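You operate a simulated robot arm through the tools that you are given. There is no shell and no other tool. Be economical: measure what you need, move in short steps, check, and stop when the job is done.

You run a simulated robot arm. Do the job below in one go: nothing can be reset, and whatever is moved stays where it is left.

TASK
Replace the F in the type holder with L and lock it again.
Fine: the F goes to its tray slot.

Only the result counts: the job must be done as asked and must still hold three seconds after the hand-in. Knocking over, shifting, dropping, spilling or breaking anything else fails it.

THE ROBOT
A 6-joint arm with a two-finger parallel gripper, fixed in place. Base frame: the origin is at the foot of the arm, x ahead of it, y to its left, z up; the work surface is at about z = 0.003. Readings come in m, degrees, newtons and seconds.
With the tool pointing down near the work surface it reaches from about 0.18 to 0.46 m from the base axis. Its first joint turns from -70.0 to 70.0 degrees. Payload 1.9 kg.
Tool frame: the origin (TCP) lies between the finger pads and is the grasp point; the fingertips stand 0.023 m ahead of it; z points along the fingers, y is the line along which they close. Largest opening 0.094 m; finger width 0.038, thickness 0.01; the body of the gripper, 0.054 by 0.096 m, starts 0.039 m behind the TCP.
Orientation is that of the tool frame in the base frame, as a unit quaternion [x, y, z, w]. With the fingers straight down and closing along the base's y, the tool's x points along the base's -x, its y along +y and its z along -z.

THE INTERFACE
- The arm moves only by the tool servo_tool. Its argument "commands" is a list of rows, each an object of numbers (a shift or turn left out is 0, a gripper value left out holds the last): "wx", "wy", "wz": the turn, a rotation vector about the tool's x, y, z in degrees; "dx", "dy", "dz": the shift along the tool's x, y, z in m; "hand": the closure, from 0 (fully open) to 1 (shut). In form: [{"wx": .., "wy": .., "wz": .., "dx": .., "dy": .., "dz": .., "hand": ..}, ...]. A call has 1 to 10 rows; each row is the pose to reach, as a shift and turn from the pose commanded when the call began, along the tool's axes at that moment. Rows are played at 5 a second. More than 0.05 m and 8.6 degrees between two rows, or a gripper value outside its range, and nothing of the call is played. Where a pose cannot be reached the arm comes as near as it can. A force on the tool above 90 N (or 10 N above the force at the start of the call, whichever is more), or a blocked arm, ends the call early, and 0.2 s more pass. Each finger travels about 0.108 m/s and halts on what it meets, pressing with about 36 N; the grip force reading is that of the motor and also rises with nothing between the fingers. The clock runs only during rows and for 0.2 s after the last one: add rows that repeat a pose to give the fingers time. The reply holds the time, the measured pose of the TCP, the force on the tool along the base axes, the opening and the grip force, in the units named above and with some noise, with the torque about the TCP (base axes, N m) and any sound that the robot's microphone picked up.
- Cameras (640 x 400 px; columns grow to the right, rows downward): "scene" is fixed at [0.0526, 0.3033, 0.4406]; the picture's right is [-0.82, -0.58, 0.00], its down [-0.23, 0.33, -0.91] and it looks along [0.53, -0.75, -0.41] (base axes); focal length 314 px, centre (320, 200). "wrist" rides on the gripper at [0.087, 0.016, -0.074] in the tool frame; the picture's right is [-0.18, 0.98, 0.00], its down [-0.58, -0.11, -0.81] and it looks along [-0.79, -0.15, 0.59] (tool axes); focal length 243 px, centre (320, 200). There is no depth. A picture from a camera that has moved, and an enlarged one, comes with that camera's place and axes in the base frame and with its lens.
- snapshot(camera): a new picture of that camera. No time passes.
- inspect(camera, box): a new picture of the part [left, top, right, bottom] of that camera's present view, enlarged. No time passes.
- sign_off(): hands the job in; it is judged then, once.

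Go step by step. Nothing tells you positions but the pictures and the camera data: compare them with the known pose of the tool, close in by small moves and look again before you grip or let go. The budget is 120 turns and 68 pictures, counting those below and the enlarged ones. Unless the task says otherwise, let go and move clear before handing in, and close with one line.

The tools are called as name(argument=value, ...) on one line, values as JSON. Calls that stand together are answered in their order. servo_tool: Moves the arm, as the interface text tells. Its arguments: {"type":"object","properties":{"commands":{"type":"array","items":{"type":"object","properties":{"wx":{"type":"number"},"wy":{"type":"number"},"wz":{"type":"number"},"dx":{"type":"number"},"dy":{"type":"number"},"dz":{"type":"number"},"hand":{"type":"number"}}}}},"required":["commands"]} The other tools are called the same way: snapshot (camera) takes a picture; inspect (camera, box) takes an enlarged picture of a part of a camera's view; sign_off () hands the job in.

At the start:

```text
time_s: 0.0
tool_pos: [0.2224, -0.2483, 0.3341]
orientation: [0.001, 1.0, 0.0, 0.0]
force: [0.4, 0.2, -0.5]
wrist_torque: [0.0, 0.0, 0.03]
opening: 0.094
grip_force: 0.1
```

scene: 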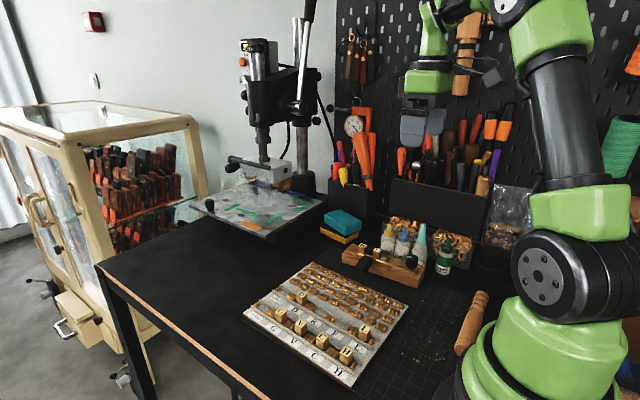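
wrist: 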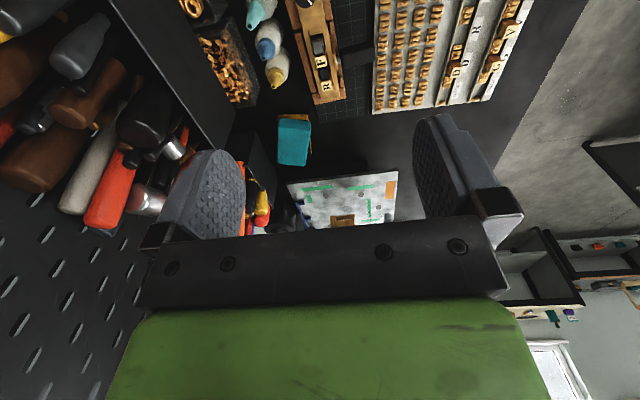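

I see a type tray with letter blocks and a wooden type holder behind it. I'll look closer at both.

inspect(camera="scene", box=[320, 220, 480, 320])

inspect(camera="scene", box=[230, 255, 420, 390])

inspect(camera="wrist", box=[230, 0, 390, 100])

inspect(camera="wrist", box=[360, 0, 540, 120])

```text
4.00 times, centred on (400, 270) of scene
camera zoom: at [0.0526, 0.3033, 0.4406], right [-0.82, -0.58, 0.0], down [-0.23, 0.33, -0.91], along [0.53, -0.75, -0.41], focal length 1258 px, centre (0, -80)
```

zoom: 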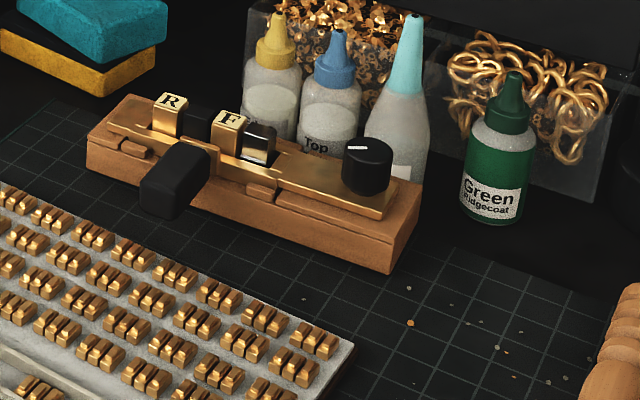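

```text
2.96 times, centred on (325, 322) of scene
camera zoom: at [0.0526, 0.3033, 0.4406], right [-0.82, -0.58, 0.0], down [-0.23, 0.33, -0.91], along [0.53, -0.75, -0.41], focal length 932 px, centre (305, -163)
```

zoom: 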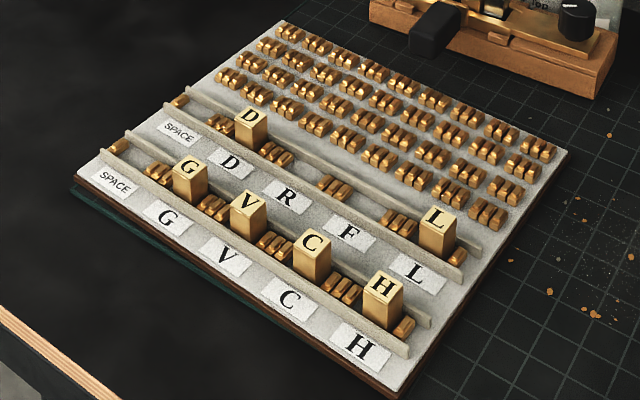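

```text
4.00 times, centred on (310, 50) of wrist
camera zoom: at [0.1367, -0.2305, 0.4091], right [0.19, 0.98, 0.0], down [0.58, -0.11, 0.81], along [0.79, -0.15, -0.59], focal length 970 px, centre (360, 800)
```

zoom: 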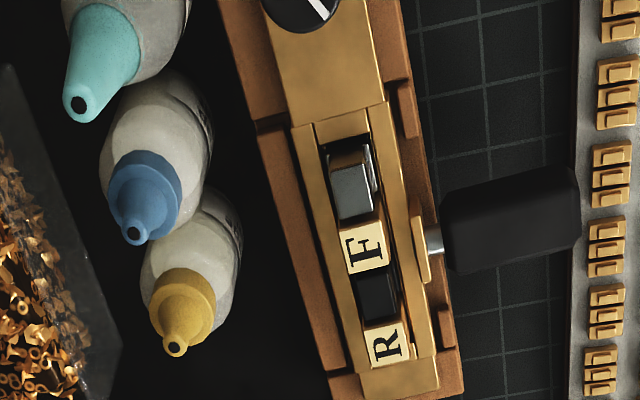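

```text
3.33 times, centred on (450, 60) of wrist
camera zoom: at [0.1367, -0.2305, 0.4091], right [0.19, 0.98, 0.0], down [0.58, -0.11, 0.81], along [0.79, -0.15, -0.59], focal length 809 px, centre (-113, 667)
```

zoom: 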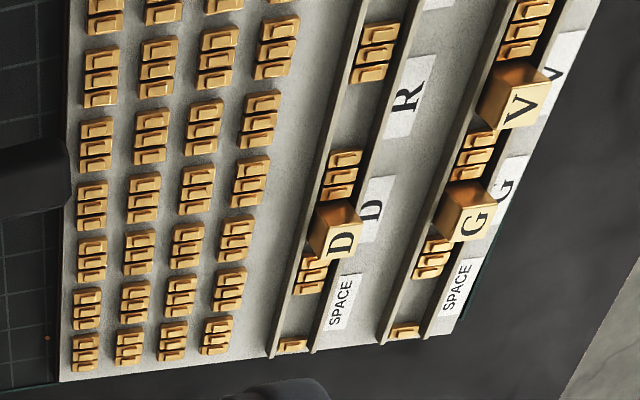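

The holder runs along x at about y −0.257 (knob near x 0.21, F near 0.29, R near 0.326). L is in the tray near (0.212, −0.048). I'll move lower and back for a closer look at the lock.

servo_tool(commands=[{"dz": 0.04, "dx": 0.01}, {"dz": 0.08, "dx": 0.02}, {"dz": 0.12, "dx": 0.03}, {"dz": 0.13, "dx": 0.03}, {"dz": 0.13, "dx": 0.03}])

snapshot(camera="wrist")

```text
time_s: 1.2
tool_pos: [0.1941, -0.2461, 0.205]
orientation: [0.001, 1.0, 0.0, 0.0]
force: [-0.6, -0.3, -0.1]
wrist_torque: [0.04, 0.01, 0.04]
opening: 0.0936
grip_force: 0.0
```

```text
61 pictures are left
camera wrist: at [0.1084, -0.2295, 0.2787], right [0.19, 0.98, 0.0], down [0.58, -0.11, 0.81], along [0.79, -0.15, -0.59], focal length 243 px, centre (320, 200)
```

wrist: 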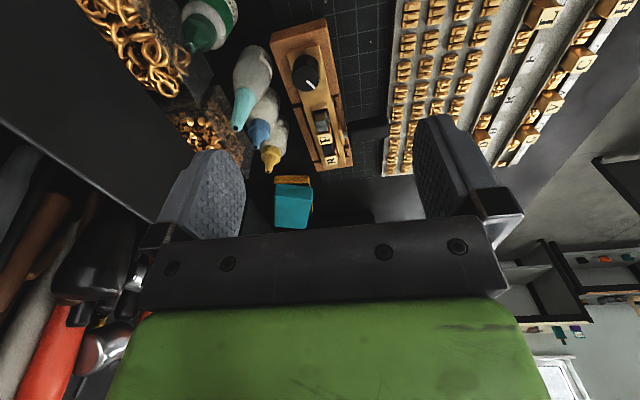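

inspect(camera="wrist", box=[250, 10, 410, 180])

inspect(camera="wrist", box=[420, 0, 600, 112])

inspect(camera="scene", box=[338, 237, 430, 290])

```text
2.35 times, centred on (330, 95) of wrist
camera zoom: at [0.1084, -0.2295, 0.2787], right [0.19, 0.98, 0.0], down [0.58, -0.11, 0.81], along [0.79, -0.15, -0.59], focal length 571 px, centre (296, 447)
```

zoom: 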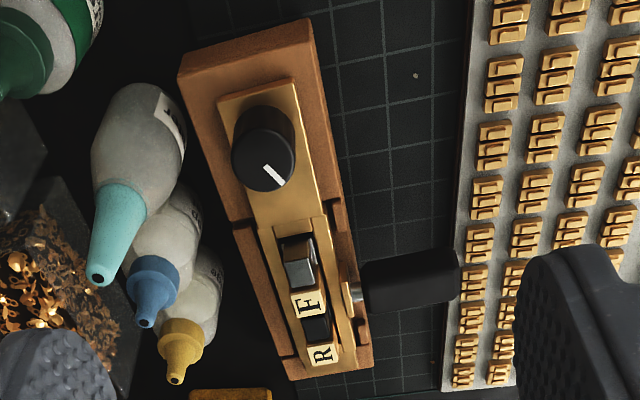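

```text
3.56 times, centred on (510, 56) of wrist
camera zoom: at [0.1084, -0.2295, 0.2787], right [0.19, 0.98, 0.0], down [0.58, -0.11, 0.81], along [0.79, -0.15, -0.59], focal length 863 px, centre (-356, 712)
```

zoom: 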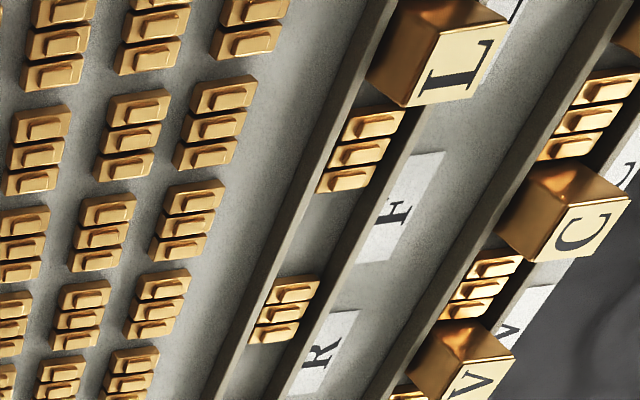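

```text
6.96 times, centred on (384, 264) of scene
camera zoom: at [0.0526, 0.3033, 0.4406], right [-0.82, -0.58, 0.0], down [-0.23, 0.33, -0.91], along [0.53, -0.75, -0.41], focal length 2187 px, centre (-125, -242)
```

zoom: 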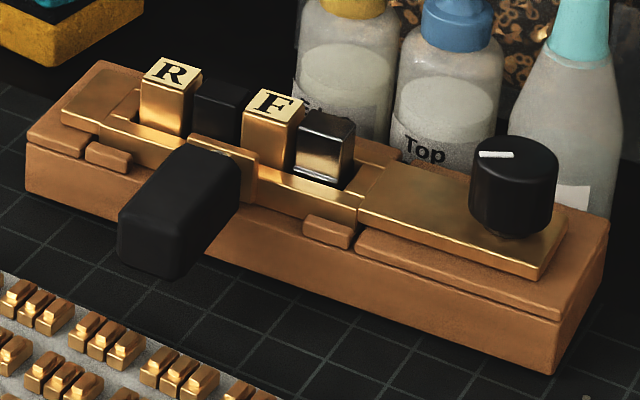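

The round knob at about (0.217, −0.263, top 0.056) looks like the clamp lock for the steel jaw. The F top is at about (0.295, −0.259, 0.048). I'll go above the knob and turn the gripper so it closes along x, which keeps it clear of the bottles.

servo_tool(commands=[{"wz": 8, "dx": -0.003, "dy": -0.002}, {"wz": 16, "dx": -0.006, "dy": -0.004}, {"wz": 24, "dx": -0.009, "dy": -0.006}, {"wz": 32, "dx": -0.012, "dy": -0.008}, {"wz": 40, "dx": -0.015, "dy": -0.01}, {"wz": 48, "dx": -0.018, "dy": -0.012}, {"wz": 56, "dx": -0.021, "dy": -0.014}, {"wz": 64, "dx": -0.023, "dy": -0.016}, {"wz": 72, "dx": -0.023, "dy": -0.017}, {"wz": 80, "dx": -0.023, "dy": -0.017, "hand": 0.35}])

snapshot(camera="wrist")

```text
time_s: 3.4
tool_pos: [0.2162, -0.2637, 0.2044]
orientation: [0.645, 0.764, 0.0, 0.001]
force: [-0.9, -1.0, -0.6]
wrist_torque: [-0.03, -0.04, 0.01]
opening: 0.061
grip_force: 0.0
```

```text
57 pictures are left
camera wrist: at [0.218, -0.1758, 0.2786], right [1.0, -0.02, 0.0], down [-0.01, -0.59, 0.81], along [-0.01, -0.81, -0.59], focal length 243 px, centre (320, 200)
```

wrist: 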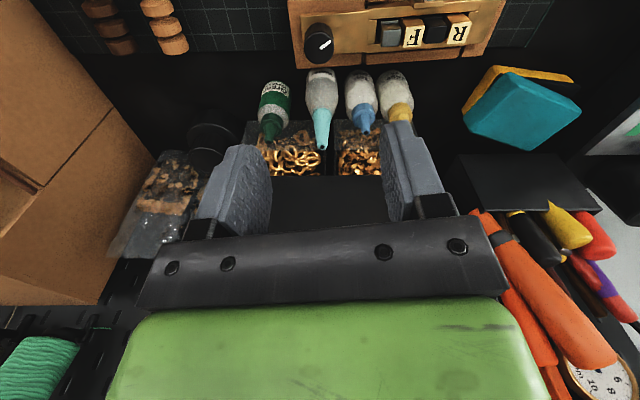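

inspect(camera="wrist", box=[280, 0, 504, 140])

```text
2.86 times, centred on (392, 70) of wrist
camera zoom: at [0.218, -0.1758, 0.2786], right [1.0, -0.02, 0.0], down [-0.01, -0.59, 0.81], along [-0.01, -0.81, -0.59], focal length 693 px, centre (114, 571)
```

zoom: 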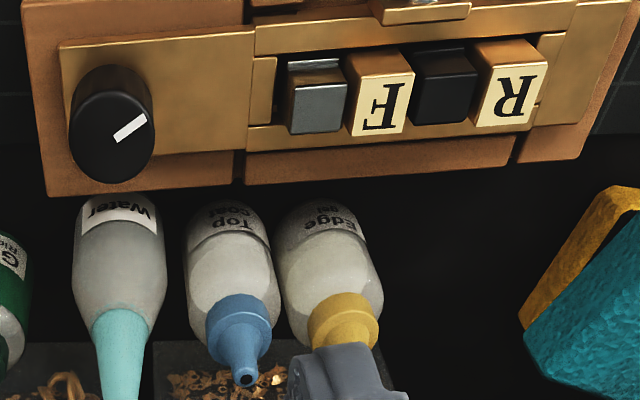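

The knob mark points about 40° from the holder axis. I'll descend so the fingertips straddle the top of the knob and look again before gripping.

servo_tool(commands=[{"dz": 0.04, "dx": -0.001}, {"dz": 0.08, "dx": -0.001}, {"dz": 0.12, "dx": -0.001}, {"dz": 0.136, "dx": -0.001}, {"dz": 0.136, "dx": -0.001}])

snapshot(camera="wrist")

inspect(camera="scene", box=[320, 190, 480, 290])

```text
time_s: 4.6
tool_pos: [0.2172, -0.2633, 0.0689]
orientation: [0.644, 0.765, 0.0, 0.0]
force: [0.7, -1.1, 0.0]
wrist_torque: [0.0, -0.02, -0.01]
opening: 0.061
grip_force: 0.1
```

```text
55 pictures are left
camera wrist: at [0.2184, -0.1764, 0.1435], right [1.0, -0.01, 0.0], down [-0.01, -0.59, 0.81], along [-0.01, -0.81, -0.59], focal length 243 px, centre (320, 200)
```

wrist: 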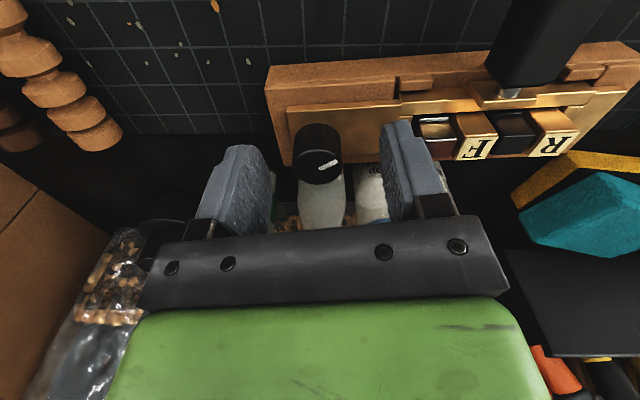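

```text
4.00 times, centred on (400, 240) of scene
camera zoom: at [0.0526, 0.3033, 0.4406], right [-0.82, -0.58, 0.0], down [-0.23, 0.33, -0.91], along [0.53, -0.75, -0.41], focal length 1258 px, centre (0, 40)
```

zoom: 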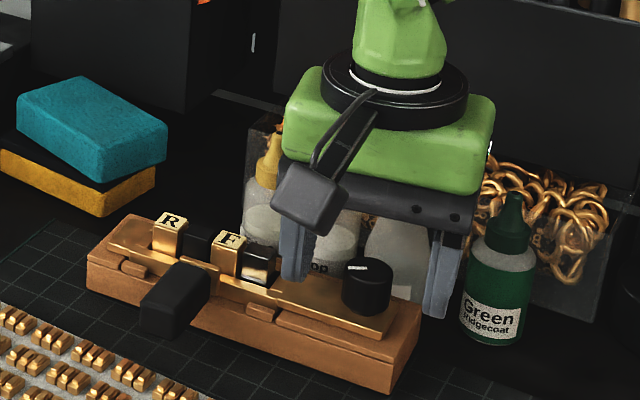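

The knob sits between the fingers, about 2 mm further in −y than the TCP. I'll shift that much and grip.

servo_tool(commands=[{"dx": -0.0025, "dz": 0.003}, {"dx": -0.0025, "dz": 0.003, "hand": 1}, {"dx": -0.0025, "dz": 0.003, "hand": 1}, {"dx": -0.0025, "dz": 0.003, "hand": 1}])

```text
time_s: 5.6
tool_pos: [0.2171, -0.2669, 0.0666]
orientation: [0.643, 0.766, 0.0, 0.0]
force: [-2.0, -1.6, 0.9]
wrist_torque: [0.0, 0.21, -0.07]
opening: 0.0261
grip_force: 36.0
```

The knob is gripped at 26 mm. I'll try a small counter-clockwise turn (seen from above) and watch the torque.

servo_tool(commands=[{"wz": -6}, {"wz": -12}, {"wz": -18}, {"wz": -24}, {"wz": -24}])

inspect(camera="scene", box=[338, 230, 434, 290])

```text
time_s: 6.8
tool_pos: [0.217, -0.2674, 0.0656]
orientation: [0.47, 0.883, 0.001, 0.0]
force: [2.2, -1.1, -0.3]
wrist_torque: [-0.01, -0.07, -0.2]
opening: 0.024
grip_force: 36.1
```

```text
6.67 times, centred on (386, 260) of scene
camera zoom: at [0.0526, 0.3033, 0.4406], right [-0.82, -0.58, 0.0], down [-0.23, 0.33, -0.91], along [0.53, -0.75, -0.41], focal length 2096 px, centre (-120, -200)
```

zoom: 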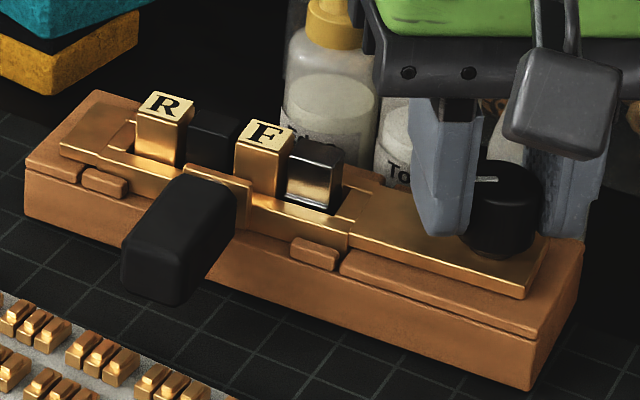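

inspect(camera="wrist", box=[240, 80, 560, 280])

```text
2.00 times, centred on (400, 180) of wrist
camera zoom: at [0.1817, -0.1866, 0.1407], right [0.92, 0.4, 0.0], down [0.23, -0.54, 0.81], along [0.32, -0.74, -0.59], focal length 485 px, centre (160, 240)
```

zoom: 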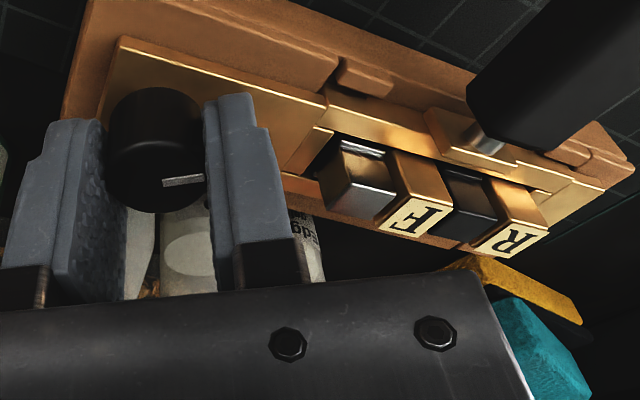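

The mark stayed about where it was, so the fingers slipped and the knob is against a stop in this direction. I'll turn it clockwise instead.

servo_tool(commands=[{"wz": 7}, {"wz": 14}, {"wz": 21}, {"wz": 28}, {"wz": 35}, {"wz": 42}, {"wz": 48}, {"wz": 48}])

inspect(camera="wrist", box=[240, 80, 560, 280])

```text
time_s: 8.6
tool_pos: [0.2172, -0.2681, 0.0662]
orientation: [0.789, 0.615, 0.001, 0.0]
force: [-25.0, -1.2, 24.1]
wrist_torque: [0.24, 0.22, 0.07]
opening: 0.0242
grip_force: 35.8
```

```text
2.00 times, centred on (400, 180) of wrist
camera zoom: at [0.2537, -0.1879, 0.14], right [0.91, -0.42, 0.0], down [-0.25, -0.54, 0.81], along [-0.34, -0.73, -0.59], focal length 485 px, centre (160, 240)
```

zoom: 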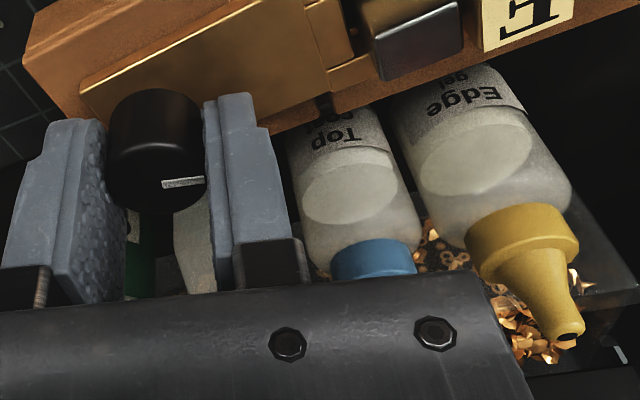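

The knob followed this time. The force rose, so I'll check the holder and jaw before going on.

inspect(camera="scene", box=[338, 230, 434, 290])

snapshot(camera="scene")

```text
6.67 times, centred on (386, 260) of scene
camera zoom: at [0.0526, 0.3034, 0.4405], right [-0.82, -0.58, 0.0], down [-0.23, 0.33, -0.91], along [0.53, -0.75, -0.41], focal length 2096 px, centre (-120, -200)
```

zoom: 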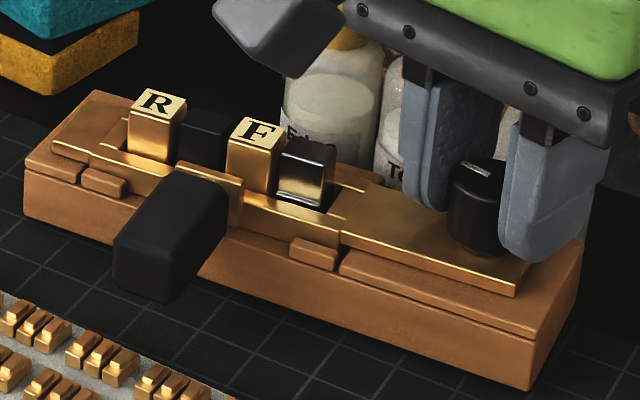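

```text
49 pictures are left
```

scene: 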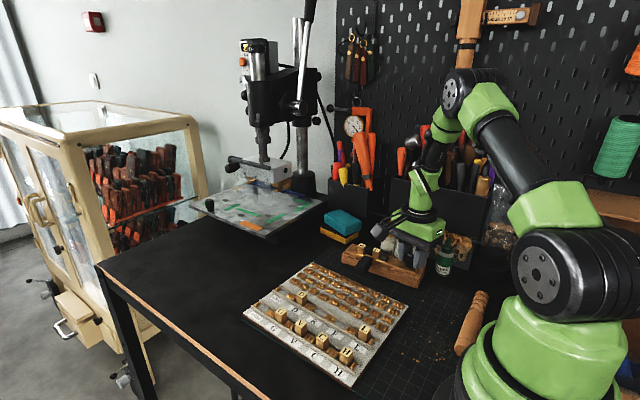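

The knob is really about 5 mm toward +y from the TCP, so my turning axis was off and dragged the brass part slightly. I'll release and re-measure.

servo_tool(commands=[{"hand": 0.4}, {"hand": 0.4}, {"hand": 0.4}])

inspect(camera="scene", box=[338, 230, 434, 290])

inspect(camera="wrist", box=[240, 80, 560, 280])

```text
time_s: 9.4
tool_pos: [0.2168, -0.2677, 0.0657]
orientation: [0.789, 0.615, -0.001, 0.0]
force: [0.3, -0.3, 0.0]
wrist_torque: [0.02, -0.01, 0.0]
opening: 0.0563
grip_force: 0.0
```

```text
6.67 times, centred on (386, 260) of scene
camera zoom: at [0.0526, 0.3033, 0.4406], right [-0.82, -0.58, 0.0], down [-0.23, 0.33, -0.91], along [0.53, -0.75, -0.41], focal length 2096 px, centre (-120, -200)
```

zoom: 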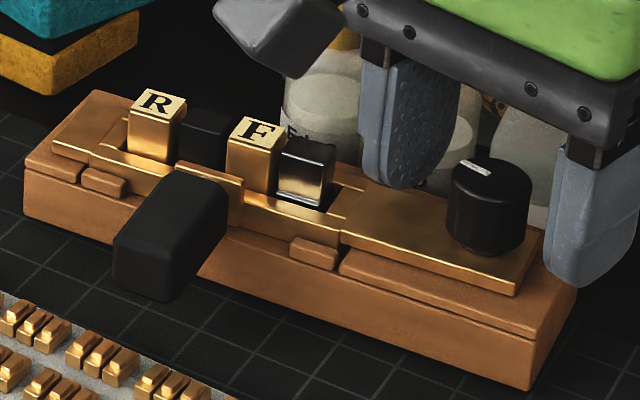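

```text
2.00 times, centred on (400, 180) of wrist
camera zoom: at [0.2535, -0.1878, 0.1399], right [0.91, -0.42, 0.0], down [-0.25, -0.54, 0.81], along [-0.34, -0.73, -0.59], focal length 485 px, centre (160, 240)
```

zoom: 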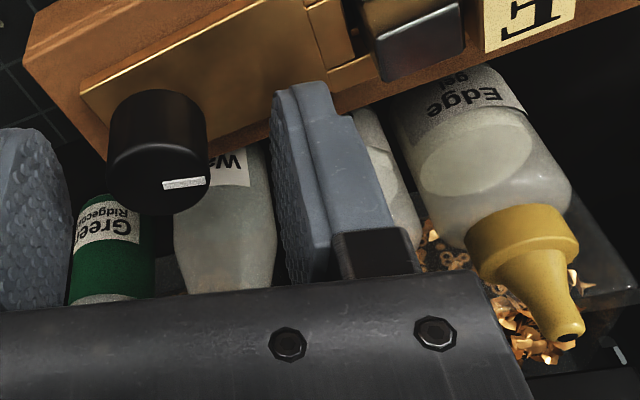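

The brass carriage slid a few millimetres in its cradle, and the jaw hasn't moved yet. I'll re-centre about 6 mm toward +y, rotate back with the fingers open, and take another clockwise stroke.

servo_tool(commands=[{"dx": 0.0058, "dy": -0.0015}, {"dx": 0.0058, "dy": -0.0015, "wz": -8}, {"dx": 0.0058, "dy": -0.0015, "wz": -16}, {"dx": 0.0058, "dy": -0.0015, "wz": -24}, {"dx": 0.0058, "dy": -0.0015, "wz": -32}, {"dx": 0.0058, "dy": -0.0015, "wz": -40}, {"dx": 0.0058, "dy": -0.0015, "wz": -48}, {"dx": 0.0058, "dy": -0.0015, "wz": -48, "hand": 0.5}])

inspect(camera="wrist", box=[240, 80, 560, 280])

```text
time_s: 11.2
tool_pos: [0.2161, -0.2606, 0.0642]
orientation: [0.469, 0.883, 0.0, 0.0]
force: [-0.1, 0.7, 1.1]
wrist_torque: [-0.02, -0.01, 0.0]
opening: 0.0472
grip_force: 0.1
```

```text
2.00 times, centred on (400, 180) of wrist
camera zoom: at [0.1816, -0.1806, 0.1397], right [0.92, 0.4, 0.0], down [0.23, -0.54, 0.81], along [0.32, -0.74, -0.59], focal length 485 px, centre (160, 240)
```

zoom: 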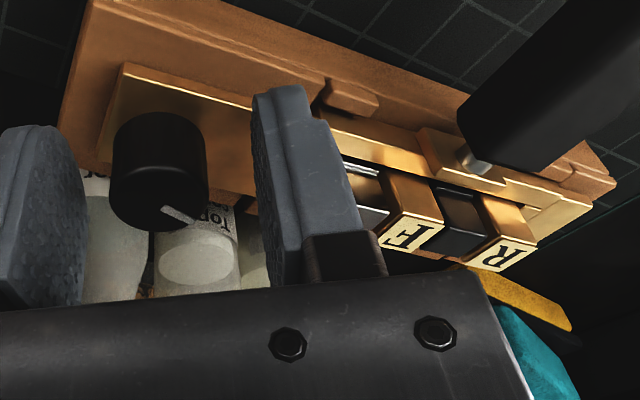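

The knob is now centred between the fingers. I'll grip and turn it clockwise.

servo_tool(commands=[{"hand": 1}, {"hand": 1}, {"hand": 1}])

servo_tool(commands=[{"wz": 7}, {"wz": 14}, {"wz": 21}, {"wz": 28}, {"wz": 35}, {"wz": 42}, {"wz": 49}, {"wz": 56}, {"wz": 56}])

inspect(camera="scene", box=[338, 230, 434, 290])

```text
time_s: 12.0
tool_pos: [0.2153, -0.2624, 0.0655]
orientation: [0.471, 0.882, 0.0, 0.0]
force: [-2.9, -0.3, 0.3]
wrist_torque: [-0.09, 0.0, -0.03]
opening: 0.0243
grip_force: 35.8
```

```text
time_s: 14.0
tool_pos: [0.2174, -0.2614, 0.0654]
orientation: [0.83, 0.557, 0.001, 0.001]
force: [2.2, 0.4, 0.1]
wrist_torque: [-0.06, -0.02, 0.0]
opening: 0.0244
grip_force: 36.1
```

```text
6.67 times, centred on (386, 260) of scene
camera zoom: at [0.0526, 0.3033, 0.4406], right [-0.82, -0.58, 0.0], down [-0.23, 0.33, -0.91], along [0.53, -0.75, -0.41], focal length 2096 px, centre (-120, -200)
```

zoom: 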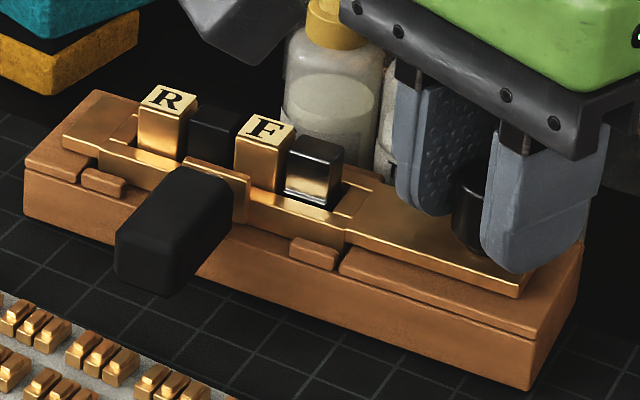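

inspect(camera="wrist", box=[240, 60, 560, 260])

```text
2.00 times, centred on (400, 160) of wrist
camera zoom: at [0.2644, -0.1873, 0.1403], right [0.84, -0.54, 0.0], down [-0.32, -0.5, 0.81], along [-0.44, -0.68, -0.59], focal length 485 px, centre (160, 280)
```

zoom: 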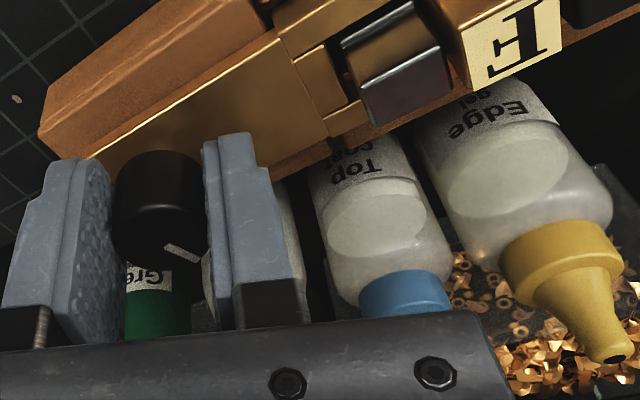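

The jaw now shows a small gap from F and the torque is near zero, so clockwise is unlocking. I'll take one more stroke to get more room.

servo_tool(commands=[{"hand": 0.5}, {"hand": 0.5}, {"wz": -8}, {"wz": -16}, {"wz": -24}, {"wz": -32}, {"wz": -40}, {"wz": -48}, {"wz": -56}, {"wz": -56, "hand": 1}])

servo_tool(commands=[{"hand": 1}, {"hand": 1}, {"wz": 8}, {"wz": 16}, {"wz": 24}, {"wz": 32}, {"wz": 40}, {"wz": 48}, {"wz": 56}, {"wz": 56}])

inspect(camera="wrist", box=[240, 60, 560, 260])

```text
time_s: 16.2
tool_pos: [0.2167, -0.2614, 0.0647]
orientation: [0.469, 0.883, 0.0, 0.0]
force: [-4.1, 0.2, 2.5]
wrist_torque: [-0.05, 0.01, -0.01]
opening: 0.0247
grip_force: 36.0
```

```text
time_s: 18.4
tool_pos: [0.2164, -0.262, 0.0659]
orientation: [0.83, 0.558, -0.001, 0.0]
force: [-5.0, 1.7, -2.1]
wrist_torque: [-0.01, 0.55, 0.3]
opening: 0.0261
grip_force: 36.4
```

```text
2.00 times, centred on (400, 160) of wrist
camera zoom: at [0.264, -0.1873, 0.14], right [0.84, -0.54, 0.0], down [-0.32, -0.5, 0.81], along [-0.44, -0.68, -0.59], focal length 485 px, centre (160, 280)
```

zoom: 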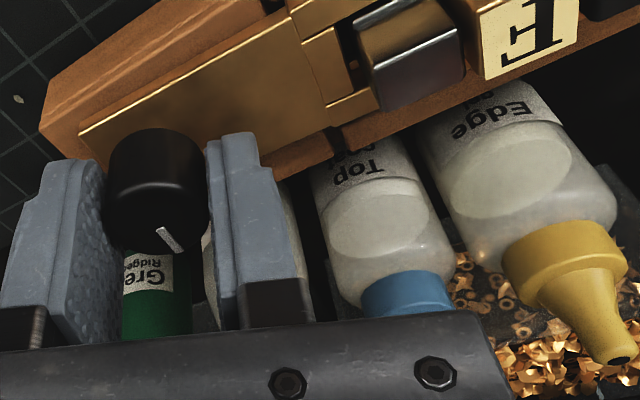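

The knob reached its other stop, so it is fully unlocked. I'll release and rise to view the jaw and F from above.

servo_tool(commands=[{"hand": 0.4}, {"hand": 0.4}, {"hand": 0.4, "dz": -0.04}, {"dz": -0.08}, {"dz": -0.08, "wz": -8}, {"dz": -0.08, "wz": -16}, {"dz": -0.08, "wz": -22}, {"dz": -0.08, "wz": -22}])

inspect(camera="wrist", box=[270, 0, 510, 150])

inspect(camera="scene", box=[338, 237, 430, 290])

```text
time_s: 20.2
tool_pos: [0.2169, -0.2611, 0.1459]
orientation: [0.707, 0.707, 0.001, 0.0]
force: [0.4, 0.5, -0.4]
wrist_torque: [0.02, 0.02, 0.04]
opening: 0.0564
grip_force: 0.0
```

```text
2.67 times, centred on (390, 75) of wrist
camera zoom: at [0.2334, -0.1749, 0.2202], right [0.98, -0.18, 0.0], down [-0.11, -0.58, 0.81], along [-0.15, -0.79, -0.59], focal length 647 px, centre (133, 533)
```

zoom: 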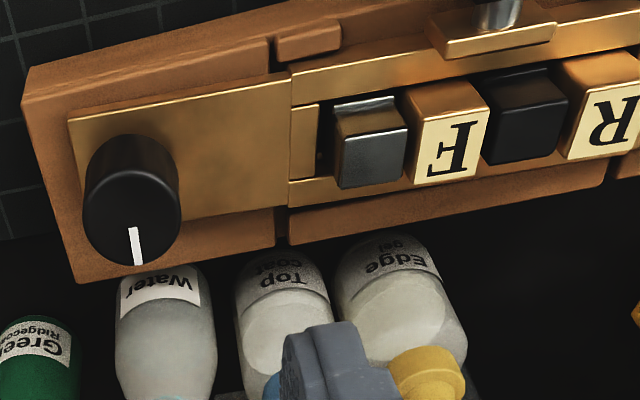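

```text
6.96 times, centred on (384, 264) of scene
camera zoom: at [0.0526, 0.3033, 0.4406], right [-0.82, -0.58, 0.0], down [-0.23, 0.33, -0.91], along [0.53, -0.75, -0.41], focal length 2187 px, centre (-125, -242)
```

zoom: 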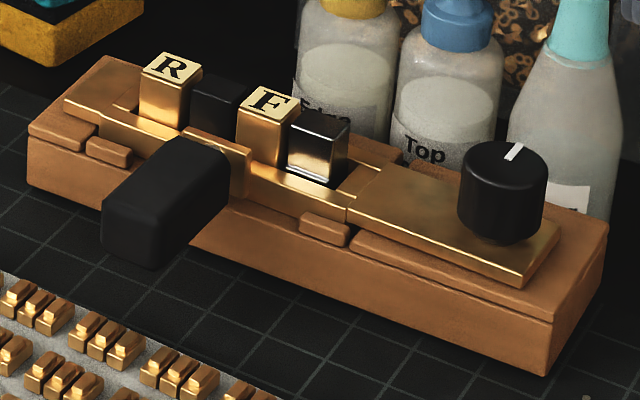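

The mark now points to −y and there's a small gap at the jaw. F stands 3–4 mm above its neighbours, so I'll grip just its top with the fingers closing along y. I'm moving above F now.

servo_tool(commands=[{"wz": -8, "dy": 0.01}, {"wz": -16, "dy": 0.02}, {"wz": -24, "dy": 0.03}, {"wz": -32, "dy": 0.04}, {"wz": -40, "dy": 0.05}, {"wz": -48, "dy": 0.06}, {"wz": -56, "dy": 0.07}, {"wz": -64, "dy": 0.078}, {"wz": -72, "dy": 0.078}, {"wz": -80, "dy": 0.078}])

servo_tool(commands=[{"wz": -5}, {"wz": -10}, {"wz": -10}])

inspect(camera="wrist", box=[220, 0, 420, 125])

```text
time_s: 22.4
tool_pos: [0.2936, -0.2625, 0.145]
orientation: [0.087, 0.996, 0.0, 0.001]
force: [-0.2, 0.2, -0.2]
wrist_torque: [0.01, 0.02, 0.01]
opening: 0.0566
grip_force: 0.1
```

```text
time_s: 23.2
tool_pos: [0.2959, -0.2623, 0.1437]
orientation: [0.0, 1.0, 0.0, 0.0]
force: [-0.6, 0.2, 0.2]
wrist_torque: [0.01, -0.03, -0.01]
opening: 0.0563
grip_force: 0.0
```

```text
3.20 times, centred on (320, 62) of wrist
camera zoom: at [0.208, -0.2449, 0.2194], right [0.18, 0.98, 0.0], down [0.58, -0.11, 0.81], along [0.79, -0.15, -0.59], focal length 776 px, centre (320, 640)
```

zoom: 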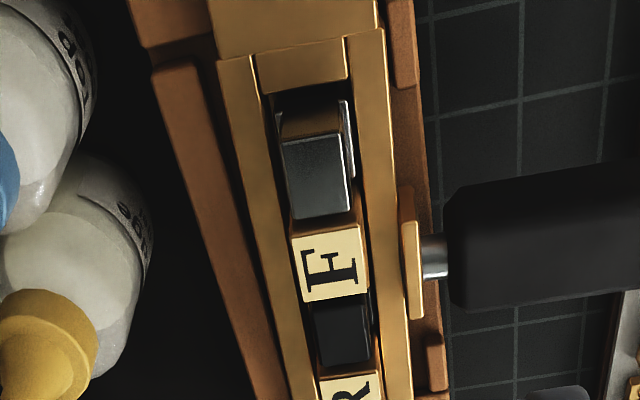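

F's top is at about (0.298, −0.259), roughly 15 mm square with yaw near 0. I'll align and descend to just above it, then look again.

servo_tool(commands=[{"dx": -0.002, "dy": 0.003, "dz": 0.02, "hand": 0.63}, {"dx": -0.002, "dy": 0.003, "dz": 0.04}, {"dx": -0.002, "dy": 0.003, "dz": 0.063}, {"dx": -0.002, "dy": 0.003, "dz": 0.063}])

snapshot(camera="wrist")

inspect(camera="scene", box=[338, 225, 430, 282])

```text
time_s: 24.2
tool_pos: [0.2989, -0.2598, 0.081]
orientation: [0.001, 1.0, 0.0, 0.0]
force: [-0.3, -0.1, 0.3]
wrist_torque: [-0.02, 0.0, -0.03]
opening: 0.0348
grip_force: 0.0
```

```text
39 pictures are left
camera wrist: at [0.2105, -0.2426, 0.156], right [0.19, 0.98, 0.0], down [0.58, -0.11, 0.81], along [0.79, -0.15, -0.59], focal length 243 px, centre (320, 200)
```

wrist: 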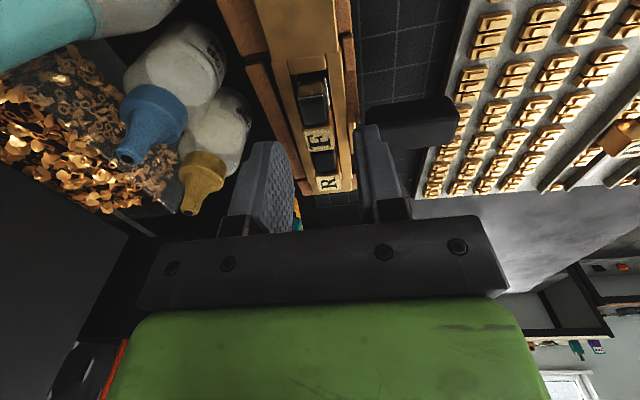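

```text
6.96 times, centred on (384, 254) of scene
camera zoom: at [0.0526, 0.3033, 0.4406], right [-0.82, -0.58, 0.0], down [-0.23, 0.33, -0.91], along [0.53, -0.75, -0.41], focal length 2187 px, centre (-125, -172)
```

zoom: 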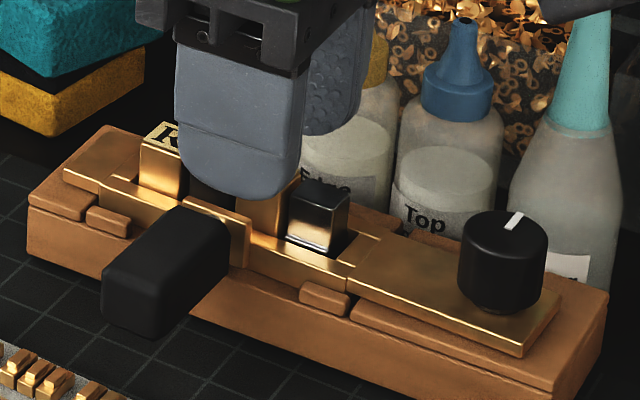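

inspect(camera="wrist", box=[230, 60, 430, 220])

```text
2.50 times, centred on (330, 140) of wrist
camera zoom: at [0.2105, -0.2426, 0.156], right [0.19, 0.98, 0.0], down [0.58, -0.11, 0.81], along [0.79, -0.15, -0.59], focal length 606 px, centre (295, 350)
```

zoom: 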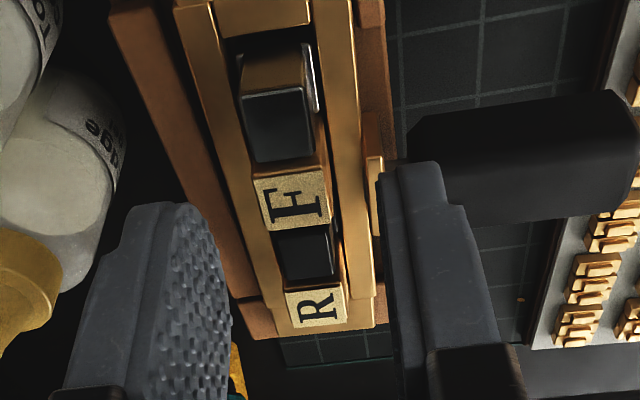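

Alignment is within 1 mm. I'll descend so the tips overlap F's top by a few millimetres and check from the scene camera.

servo_tool(commands=[{"dz": 0.007}, {"dz": 0.0125}, {"dz": 0.0125}])

inspect(camera="scene", box=[350, 225, 414, 265])

inspect(camera="wrist", box=[250, 90, 410, 215])

```text
time_s: 25.0
tool_pos: [0.297, -0.2582, 0.07]
orientation: [0.001, 1.0, 0.001, 0.0]
force: [-4.6, 14.5, 24.9]
wrist_torque: [1.07, -0.07, 0.25]
opening: 0.0412
grip_force: 6.9
```

```text
10.00 times, centred on (382, 245) of scene
camera zoom: at [0.0525, 0.3034, 0.4406], right [-0.82, -0.58, 0.0], down [-0.23, 0.33, -0.91], along [0.53, -0.75, -0.41], focal length 3144 px, centre (-300, -250)
```

zoom: 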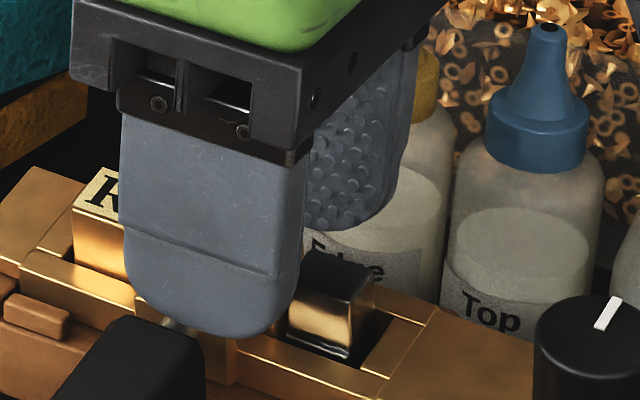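

```text
3.20 times, centred on (330, 152) of wrist
camera zoom: at [0.2106, -0.2418, 0.1447], right [0.19, 0.98, 0.0], down [0.58, -0.11, 0.81], along [0.79, -0.15, -0.59], focal length 776 px, centre (288, 352)
```

zoom: 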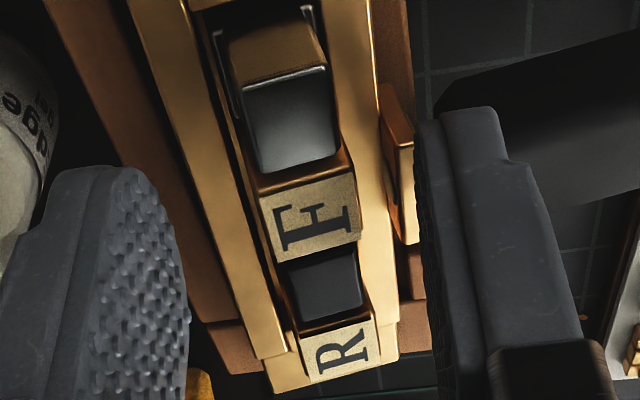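

A fingertip touched the black handle. I'll back up, narrow the opening and check.

servo_tool(commands=[{"dz": -0.01}, {"dz": -0.01, "hand": 0.75}, {"dz": -0.01, "hand": 0.75}, {"dz": -0.01, "hand": 0.75}])

inspect(camera="wrist", box=[250, 70, 410, 195])

inspect(camera="scene", box=[338, 225, 430, 282])

```text
time_s: 26.0
tool_pos: [0.2961, -0.258, 0.0794]
orientation: [0.001, 1.0, 0.001, 0.0]
force: [0.0, -1.6, 0.2]
wrist_torque: [-0.01, 0.02, 0.03]
opening: 0.0237
grip_force: 0.1
```

```text
3.20 times, centred on (330, 132) of wrist
camera zoom: at [0.21, -0.2422, 0.1546], right [0.19, 0.98, 0.0], down [0.58, -0.11, 0.81], along [0.79, -0.15, -0.59], focal length 776 px, centre (288, 416)
```

zoom: 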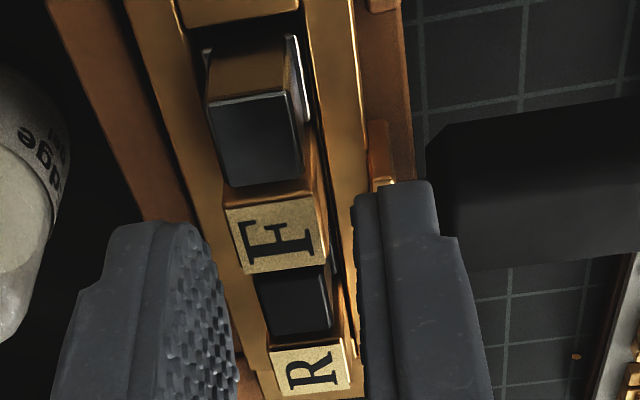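

```text
6.96 times, centred on (384, 254) of scene
camera zoom: at [0.0526, 0.3033, 0.4406], right [-0.82, -0.58, 0.0], down [-0.23, 0.33, -0.91], along [0.53, -0.75, -0.41], focal length 2187 px, centre (-125, -172)
```

zoom: 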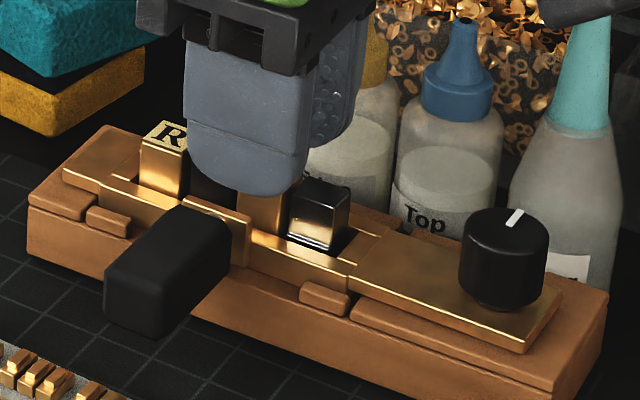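

F is about 2 mm toward −y and +x of the TCP. I'll correct that and descend with the narrower opening.

servo_tool(commands=[{"dx": -0.002, "dy": -0.002}, {"dx": -0.002, "dy": -0.002, "dz": 0.006}, {"dx": -0.002, "dy": -0.002, "dz": 0.0115}, {"dx": -0.002, "dy": -0.002, "dz": 0.0115}])

inspect(camera="wrist", box=[250, 90, 410, 215])

inspect(camera="scene", box=[350, 225, 414, 265])

```text
time_s: 27.0
tool_pos: [0.2989, -0.2609, 0.0684]
orientation: [0.001, 1.0, 0.0, 0.0]
force: [0.1, 0.3, 0.0]
wrist_torque: [-0.02, -0.02, 0.0]
opening: 0.0238
grip_force: 0.1
```

```text
3.20 times, centred on (330, 152) of wrist
camera zoom: at [0.2119, -0.2442, 0.1437], right [0.19, 0.98, 0.0], down [0.58, -0.11, 0.81], along [0.79, -0.15, -0.59], focal length 776 px, centre (288, 352)
```

zoom: 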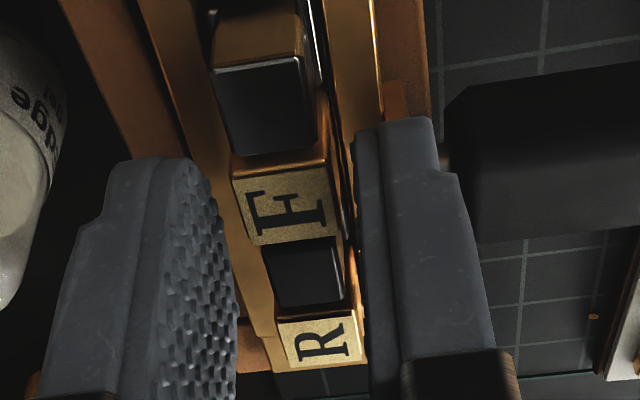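

```text
10.00 times, centred on (382, 245) of scene
camera zoom: at [0.0526, 0.3033, 0.4406], right [-0.82, -0.58, 0.0], down [-0.23, 0.33, -0.91], along [0.53, -0.75, -0.41], focal length 3144 px, centre (-300, -250)
```

zoom: 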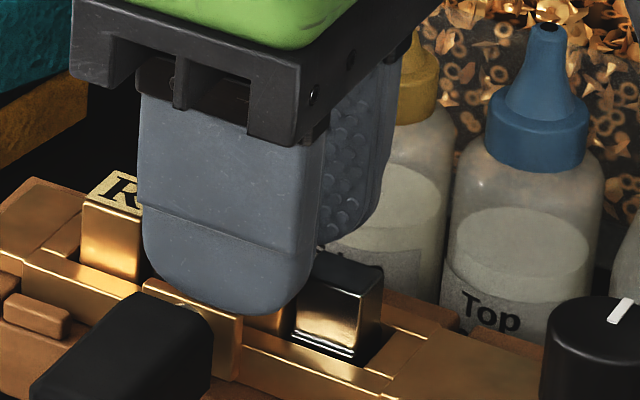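

F is centred between the fingers. I'll close and lift slightly.

servo_tool(commands=[{"hand": 1}, {"hand": 1}, {"hand": 1}, {"dz": -0.003}, {"dz": -0.006}, {"dz": -0.01}, {"dz": -0.01}])

inspect(camera="scene", box=[338, 225, 430, 282])

```text
time_s: 28.6
tool_pos: [0.299, -0.2594, 0.0773]
orientation: [0.0, 1.0, 0.001, 0.0]
force: [0.6, 0.2, -0.4]
wrist_torque: [0.04, 0.0, -0.01]
opening: 0.0148
grip_force: 36.0
```

```text
6.96 times, centred on (384, 254) of scene
camera zoom: at [0.0526, 0.3033, 0.4406], right [-0.82, -0.58, 0.0], down [-0.23, 0.33, -0.91], along [0.53, -0.75, -0.41], focal length 2187 px, centre (-125, -172)
```

zoom: 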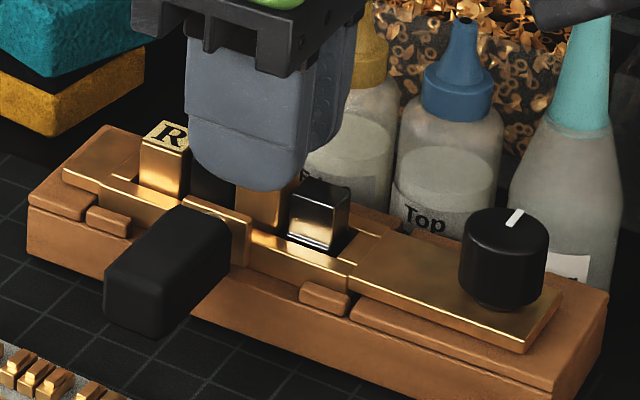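

The opening still reads 14.8 mm, so F is held. I'll lift it out further and check.

servo_tool(commands=[{"dz": -0.015}, {"dz": -0.035}, {"dz": -0.055}, {"dz": -0.055}])

inspect(camera="scene", box=[338, 190, 450, 290])

snapshot(camera="wrist")

```text
time_s: 29.6
tool_pos: [0.3008, -0.259, 0.1331]
orientation: [0.001, 1.0, 0.0, 0.0]
force: [0.3, -0.1, -0.8]
wrist_torque: [-0.01, 0.01, -0.02]
opening: 0.0147
grip_force: 36.6
```

```text
4.00 times, centred on (394, 240) of scene
camera zoom: at [0.0526, 0.3033, 0.4406], right [-0.82, -0.58, 0.0], down [-0.23, 0.33, -0.91], along [0.53, -0.75, -0.41], focal length 1258 px, centre (24, 40)
```

zoom: 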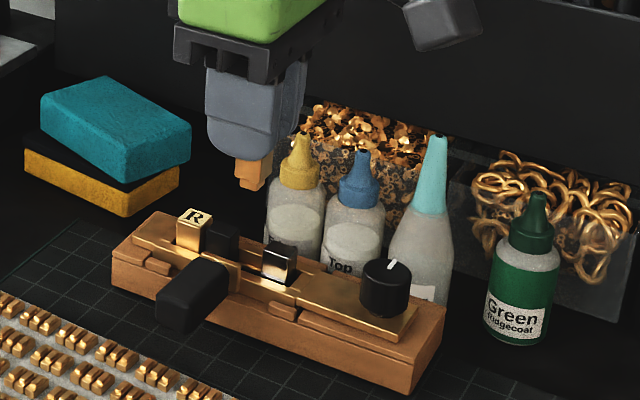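

```text
28 pictures are left
camera wrist: at [0.2137, -0.2423, 0.2081], right [0.19, 0.98, 0.0], down [0.58, -0.11, 0.81], along [0.79, -0.15, -0.59], focal length 243 px, centre (320, 200)
```

wrist: 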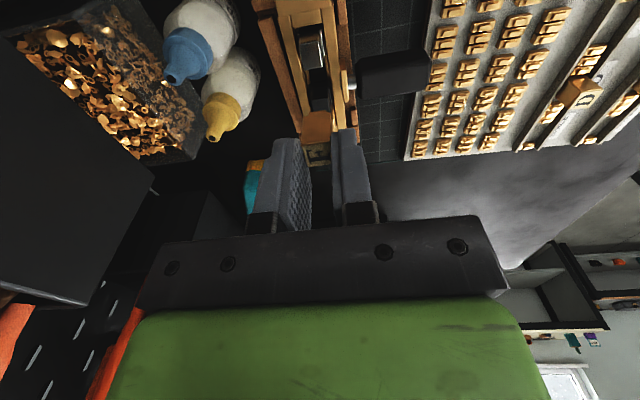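

F is out of the holder. I'll carry it over the F slot of the tray (about x 0.256, y −0.049) and look.

servo_tool(commands=[{"dz": -0.02, "dx": 0.005, "dy": 0.03}, {"dz": -0.02, "dx": 0.015, "dy": 0.07}, {"dz": -0.02, "dx": 0.025, "dy": 0.11}, {"dz": -0.02, "dx": 0.035, "dy": 0.15}, {"dz": -0.02, "dx": 0.04, "dy": 0.19}, {"dz": -0.02, "dx": 0.045, "dy": 0.21}, {"dz": -0.02, "dx": 0.045, "dy": 0.21}])

inspect(camera="wrist", box=[220, 0, 420, 160])

```text
time_s: 31.2
tool_pos: [0.2566, -0.0492, 0.1517]
orientation: [0.001, 1.0, 0.001, 0.0]
force: [0.1, 0.4, -0.2]
wrist_torque: [0.02, -0.03, -0.02]
opening: 0.0148
grip_force: 36.5
```

```text
2.50 times, centred on (320, 80) of wrist
camera zoom: at [0.1695, -0.0331, 0.2277], right [0.19, 0.98, 0.0], down [0.58, -0.11, 0.81], along [0.79, -0.15, -0.59], focal length 606 px, centre (320, 500)
```

zoom: 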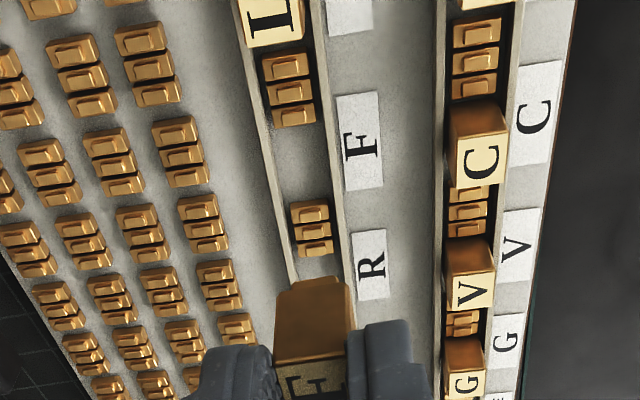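

The tray's F gap is centred near (0.265, −0.0565), with the tray turned about −2.7°. I'll line up and lower F to just above the slot.

servo_tool(commands=[{"dx": -0.0085, "dy": -0.007, "wz": 2.7, "dz": 0.02}, {"dx": -0.0085, "dy": -0.007, "wz": 2.7, "dz": 0.045}, {"dx": -0.0085, "dy": -0.007, "wz": 2.7, "dz": 0.068}, {"dx": -0.0085, "dy": -0.007, "wz": 2.7, "dz": 0.068}])

inspect(camera="wrist", box=[220, 60, 420, 220])

inspect(camera="scene", box=[290, 260, 402, 350])

```text
time_s: 32.2
tool_pos: [0.2628, -0.0578, 0.0844]
orientation: [0.024, 1.0, 0.0, -0.001]
force: [0.1, -1.2, -0.2]
wrist_torque: [0.0, 0.03, -0.02]
opening: 0.0149
grip_force: 35.7
```

```text
2.50 times, centred on (320, 140) of wrist
camera zoom: at [0.1771, -0.0375, 0.1598], right [0.23, 0.97, 0.0], down [0.57, -0.14, 0.81], along [0.78, -0.19, -0.59], focal length 606 px, centre (320, 350)
```

zoom: 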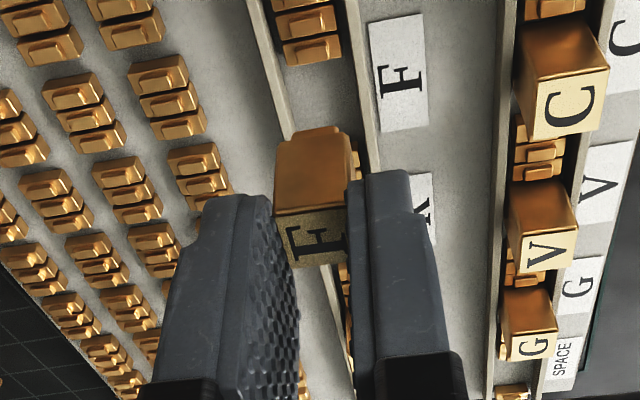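

```text
4.44 times, centred on (346, 305) of scene
camera zoom: at [0.0526, 0.3033, 0.4406], right [-0.82, -0.58, 0.0], down [-0.23, 0.33, -0.91], along [0.53, -0.75, -0.41], focal length 1398 px, centre (204, -267)
```

zoom: 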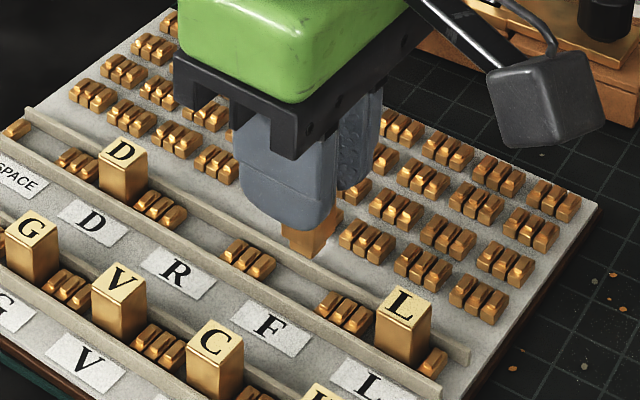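

The slot centre is about 3 mm further +x. I'll correct that and lower in small steps while watching the force.

servo_tool(commands=[{"dx": -0.003}, {"dx": -0.003, "dz": 0.008}, {"dx": -0.003, "dz": 0.016}, {"dx": -0.003, "dz": 0.02}, {"dx": -0.003, "dz": 0.02}])

inspect(camera="scene", box=[290, 260, 402, 350])

```text
time_s: 33.4
tool_pos: [0.2658, -0.0575, 0.0644]
orientation: [0.024, 1.0, 0.0, 0.0]
force: [-0.2, -1.7, -1.6]
wrist_torque: [0.01, 0.01, 0.02]
opening: 0.0147
grip_force: 35.8
```

```text
4.44 times, centred on (346, 305) of scene
camera zoom: at [0.0526, 0.3033, 0.4406], right [-0.82, -0.58, 0.0], down [-0.23, 0.33, -0.91], along [0.53, -0.75, -0.41], focal length 1398 px, centre (204, -267)
```

zoom: 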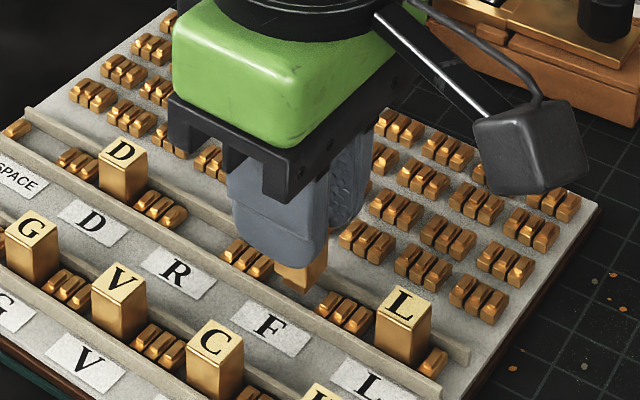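

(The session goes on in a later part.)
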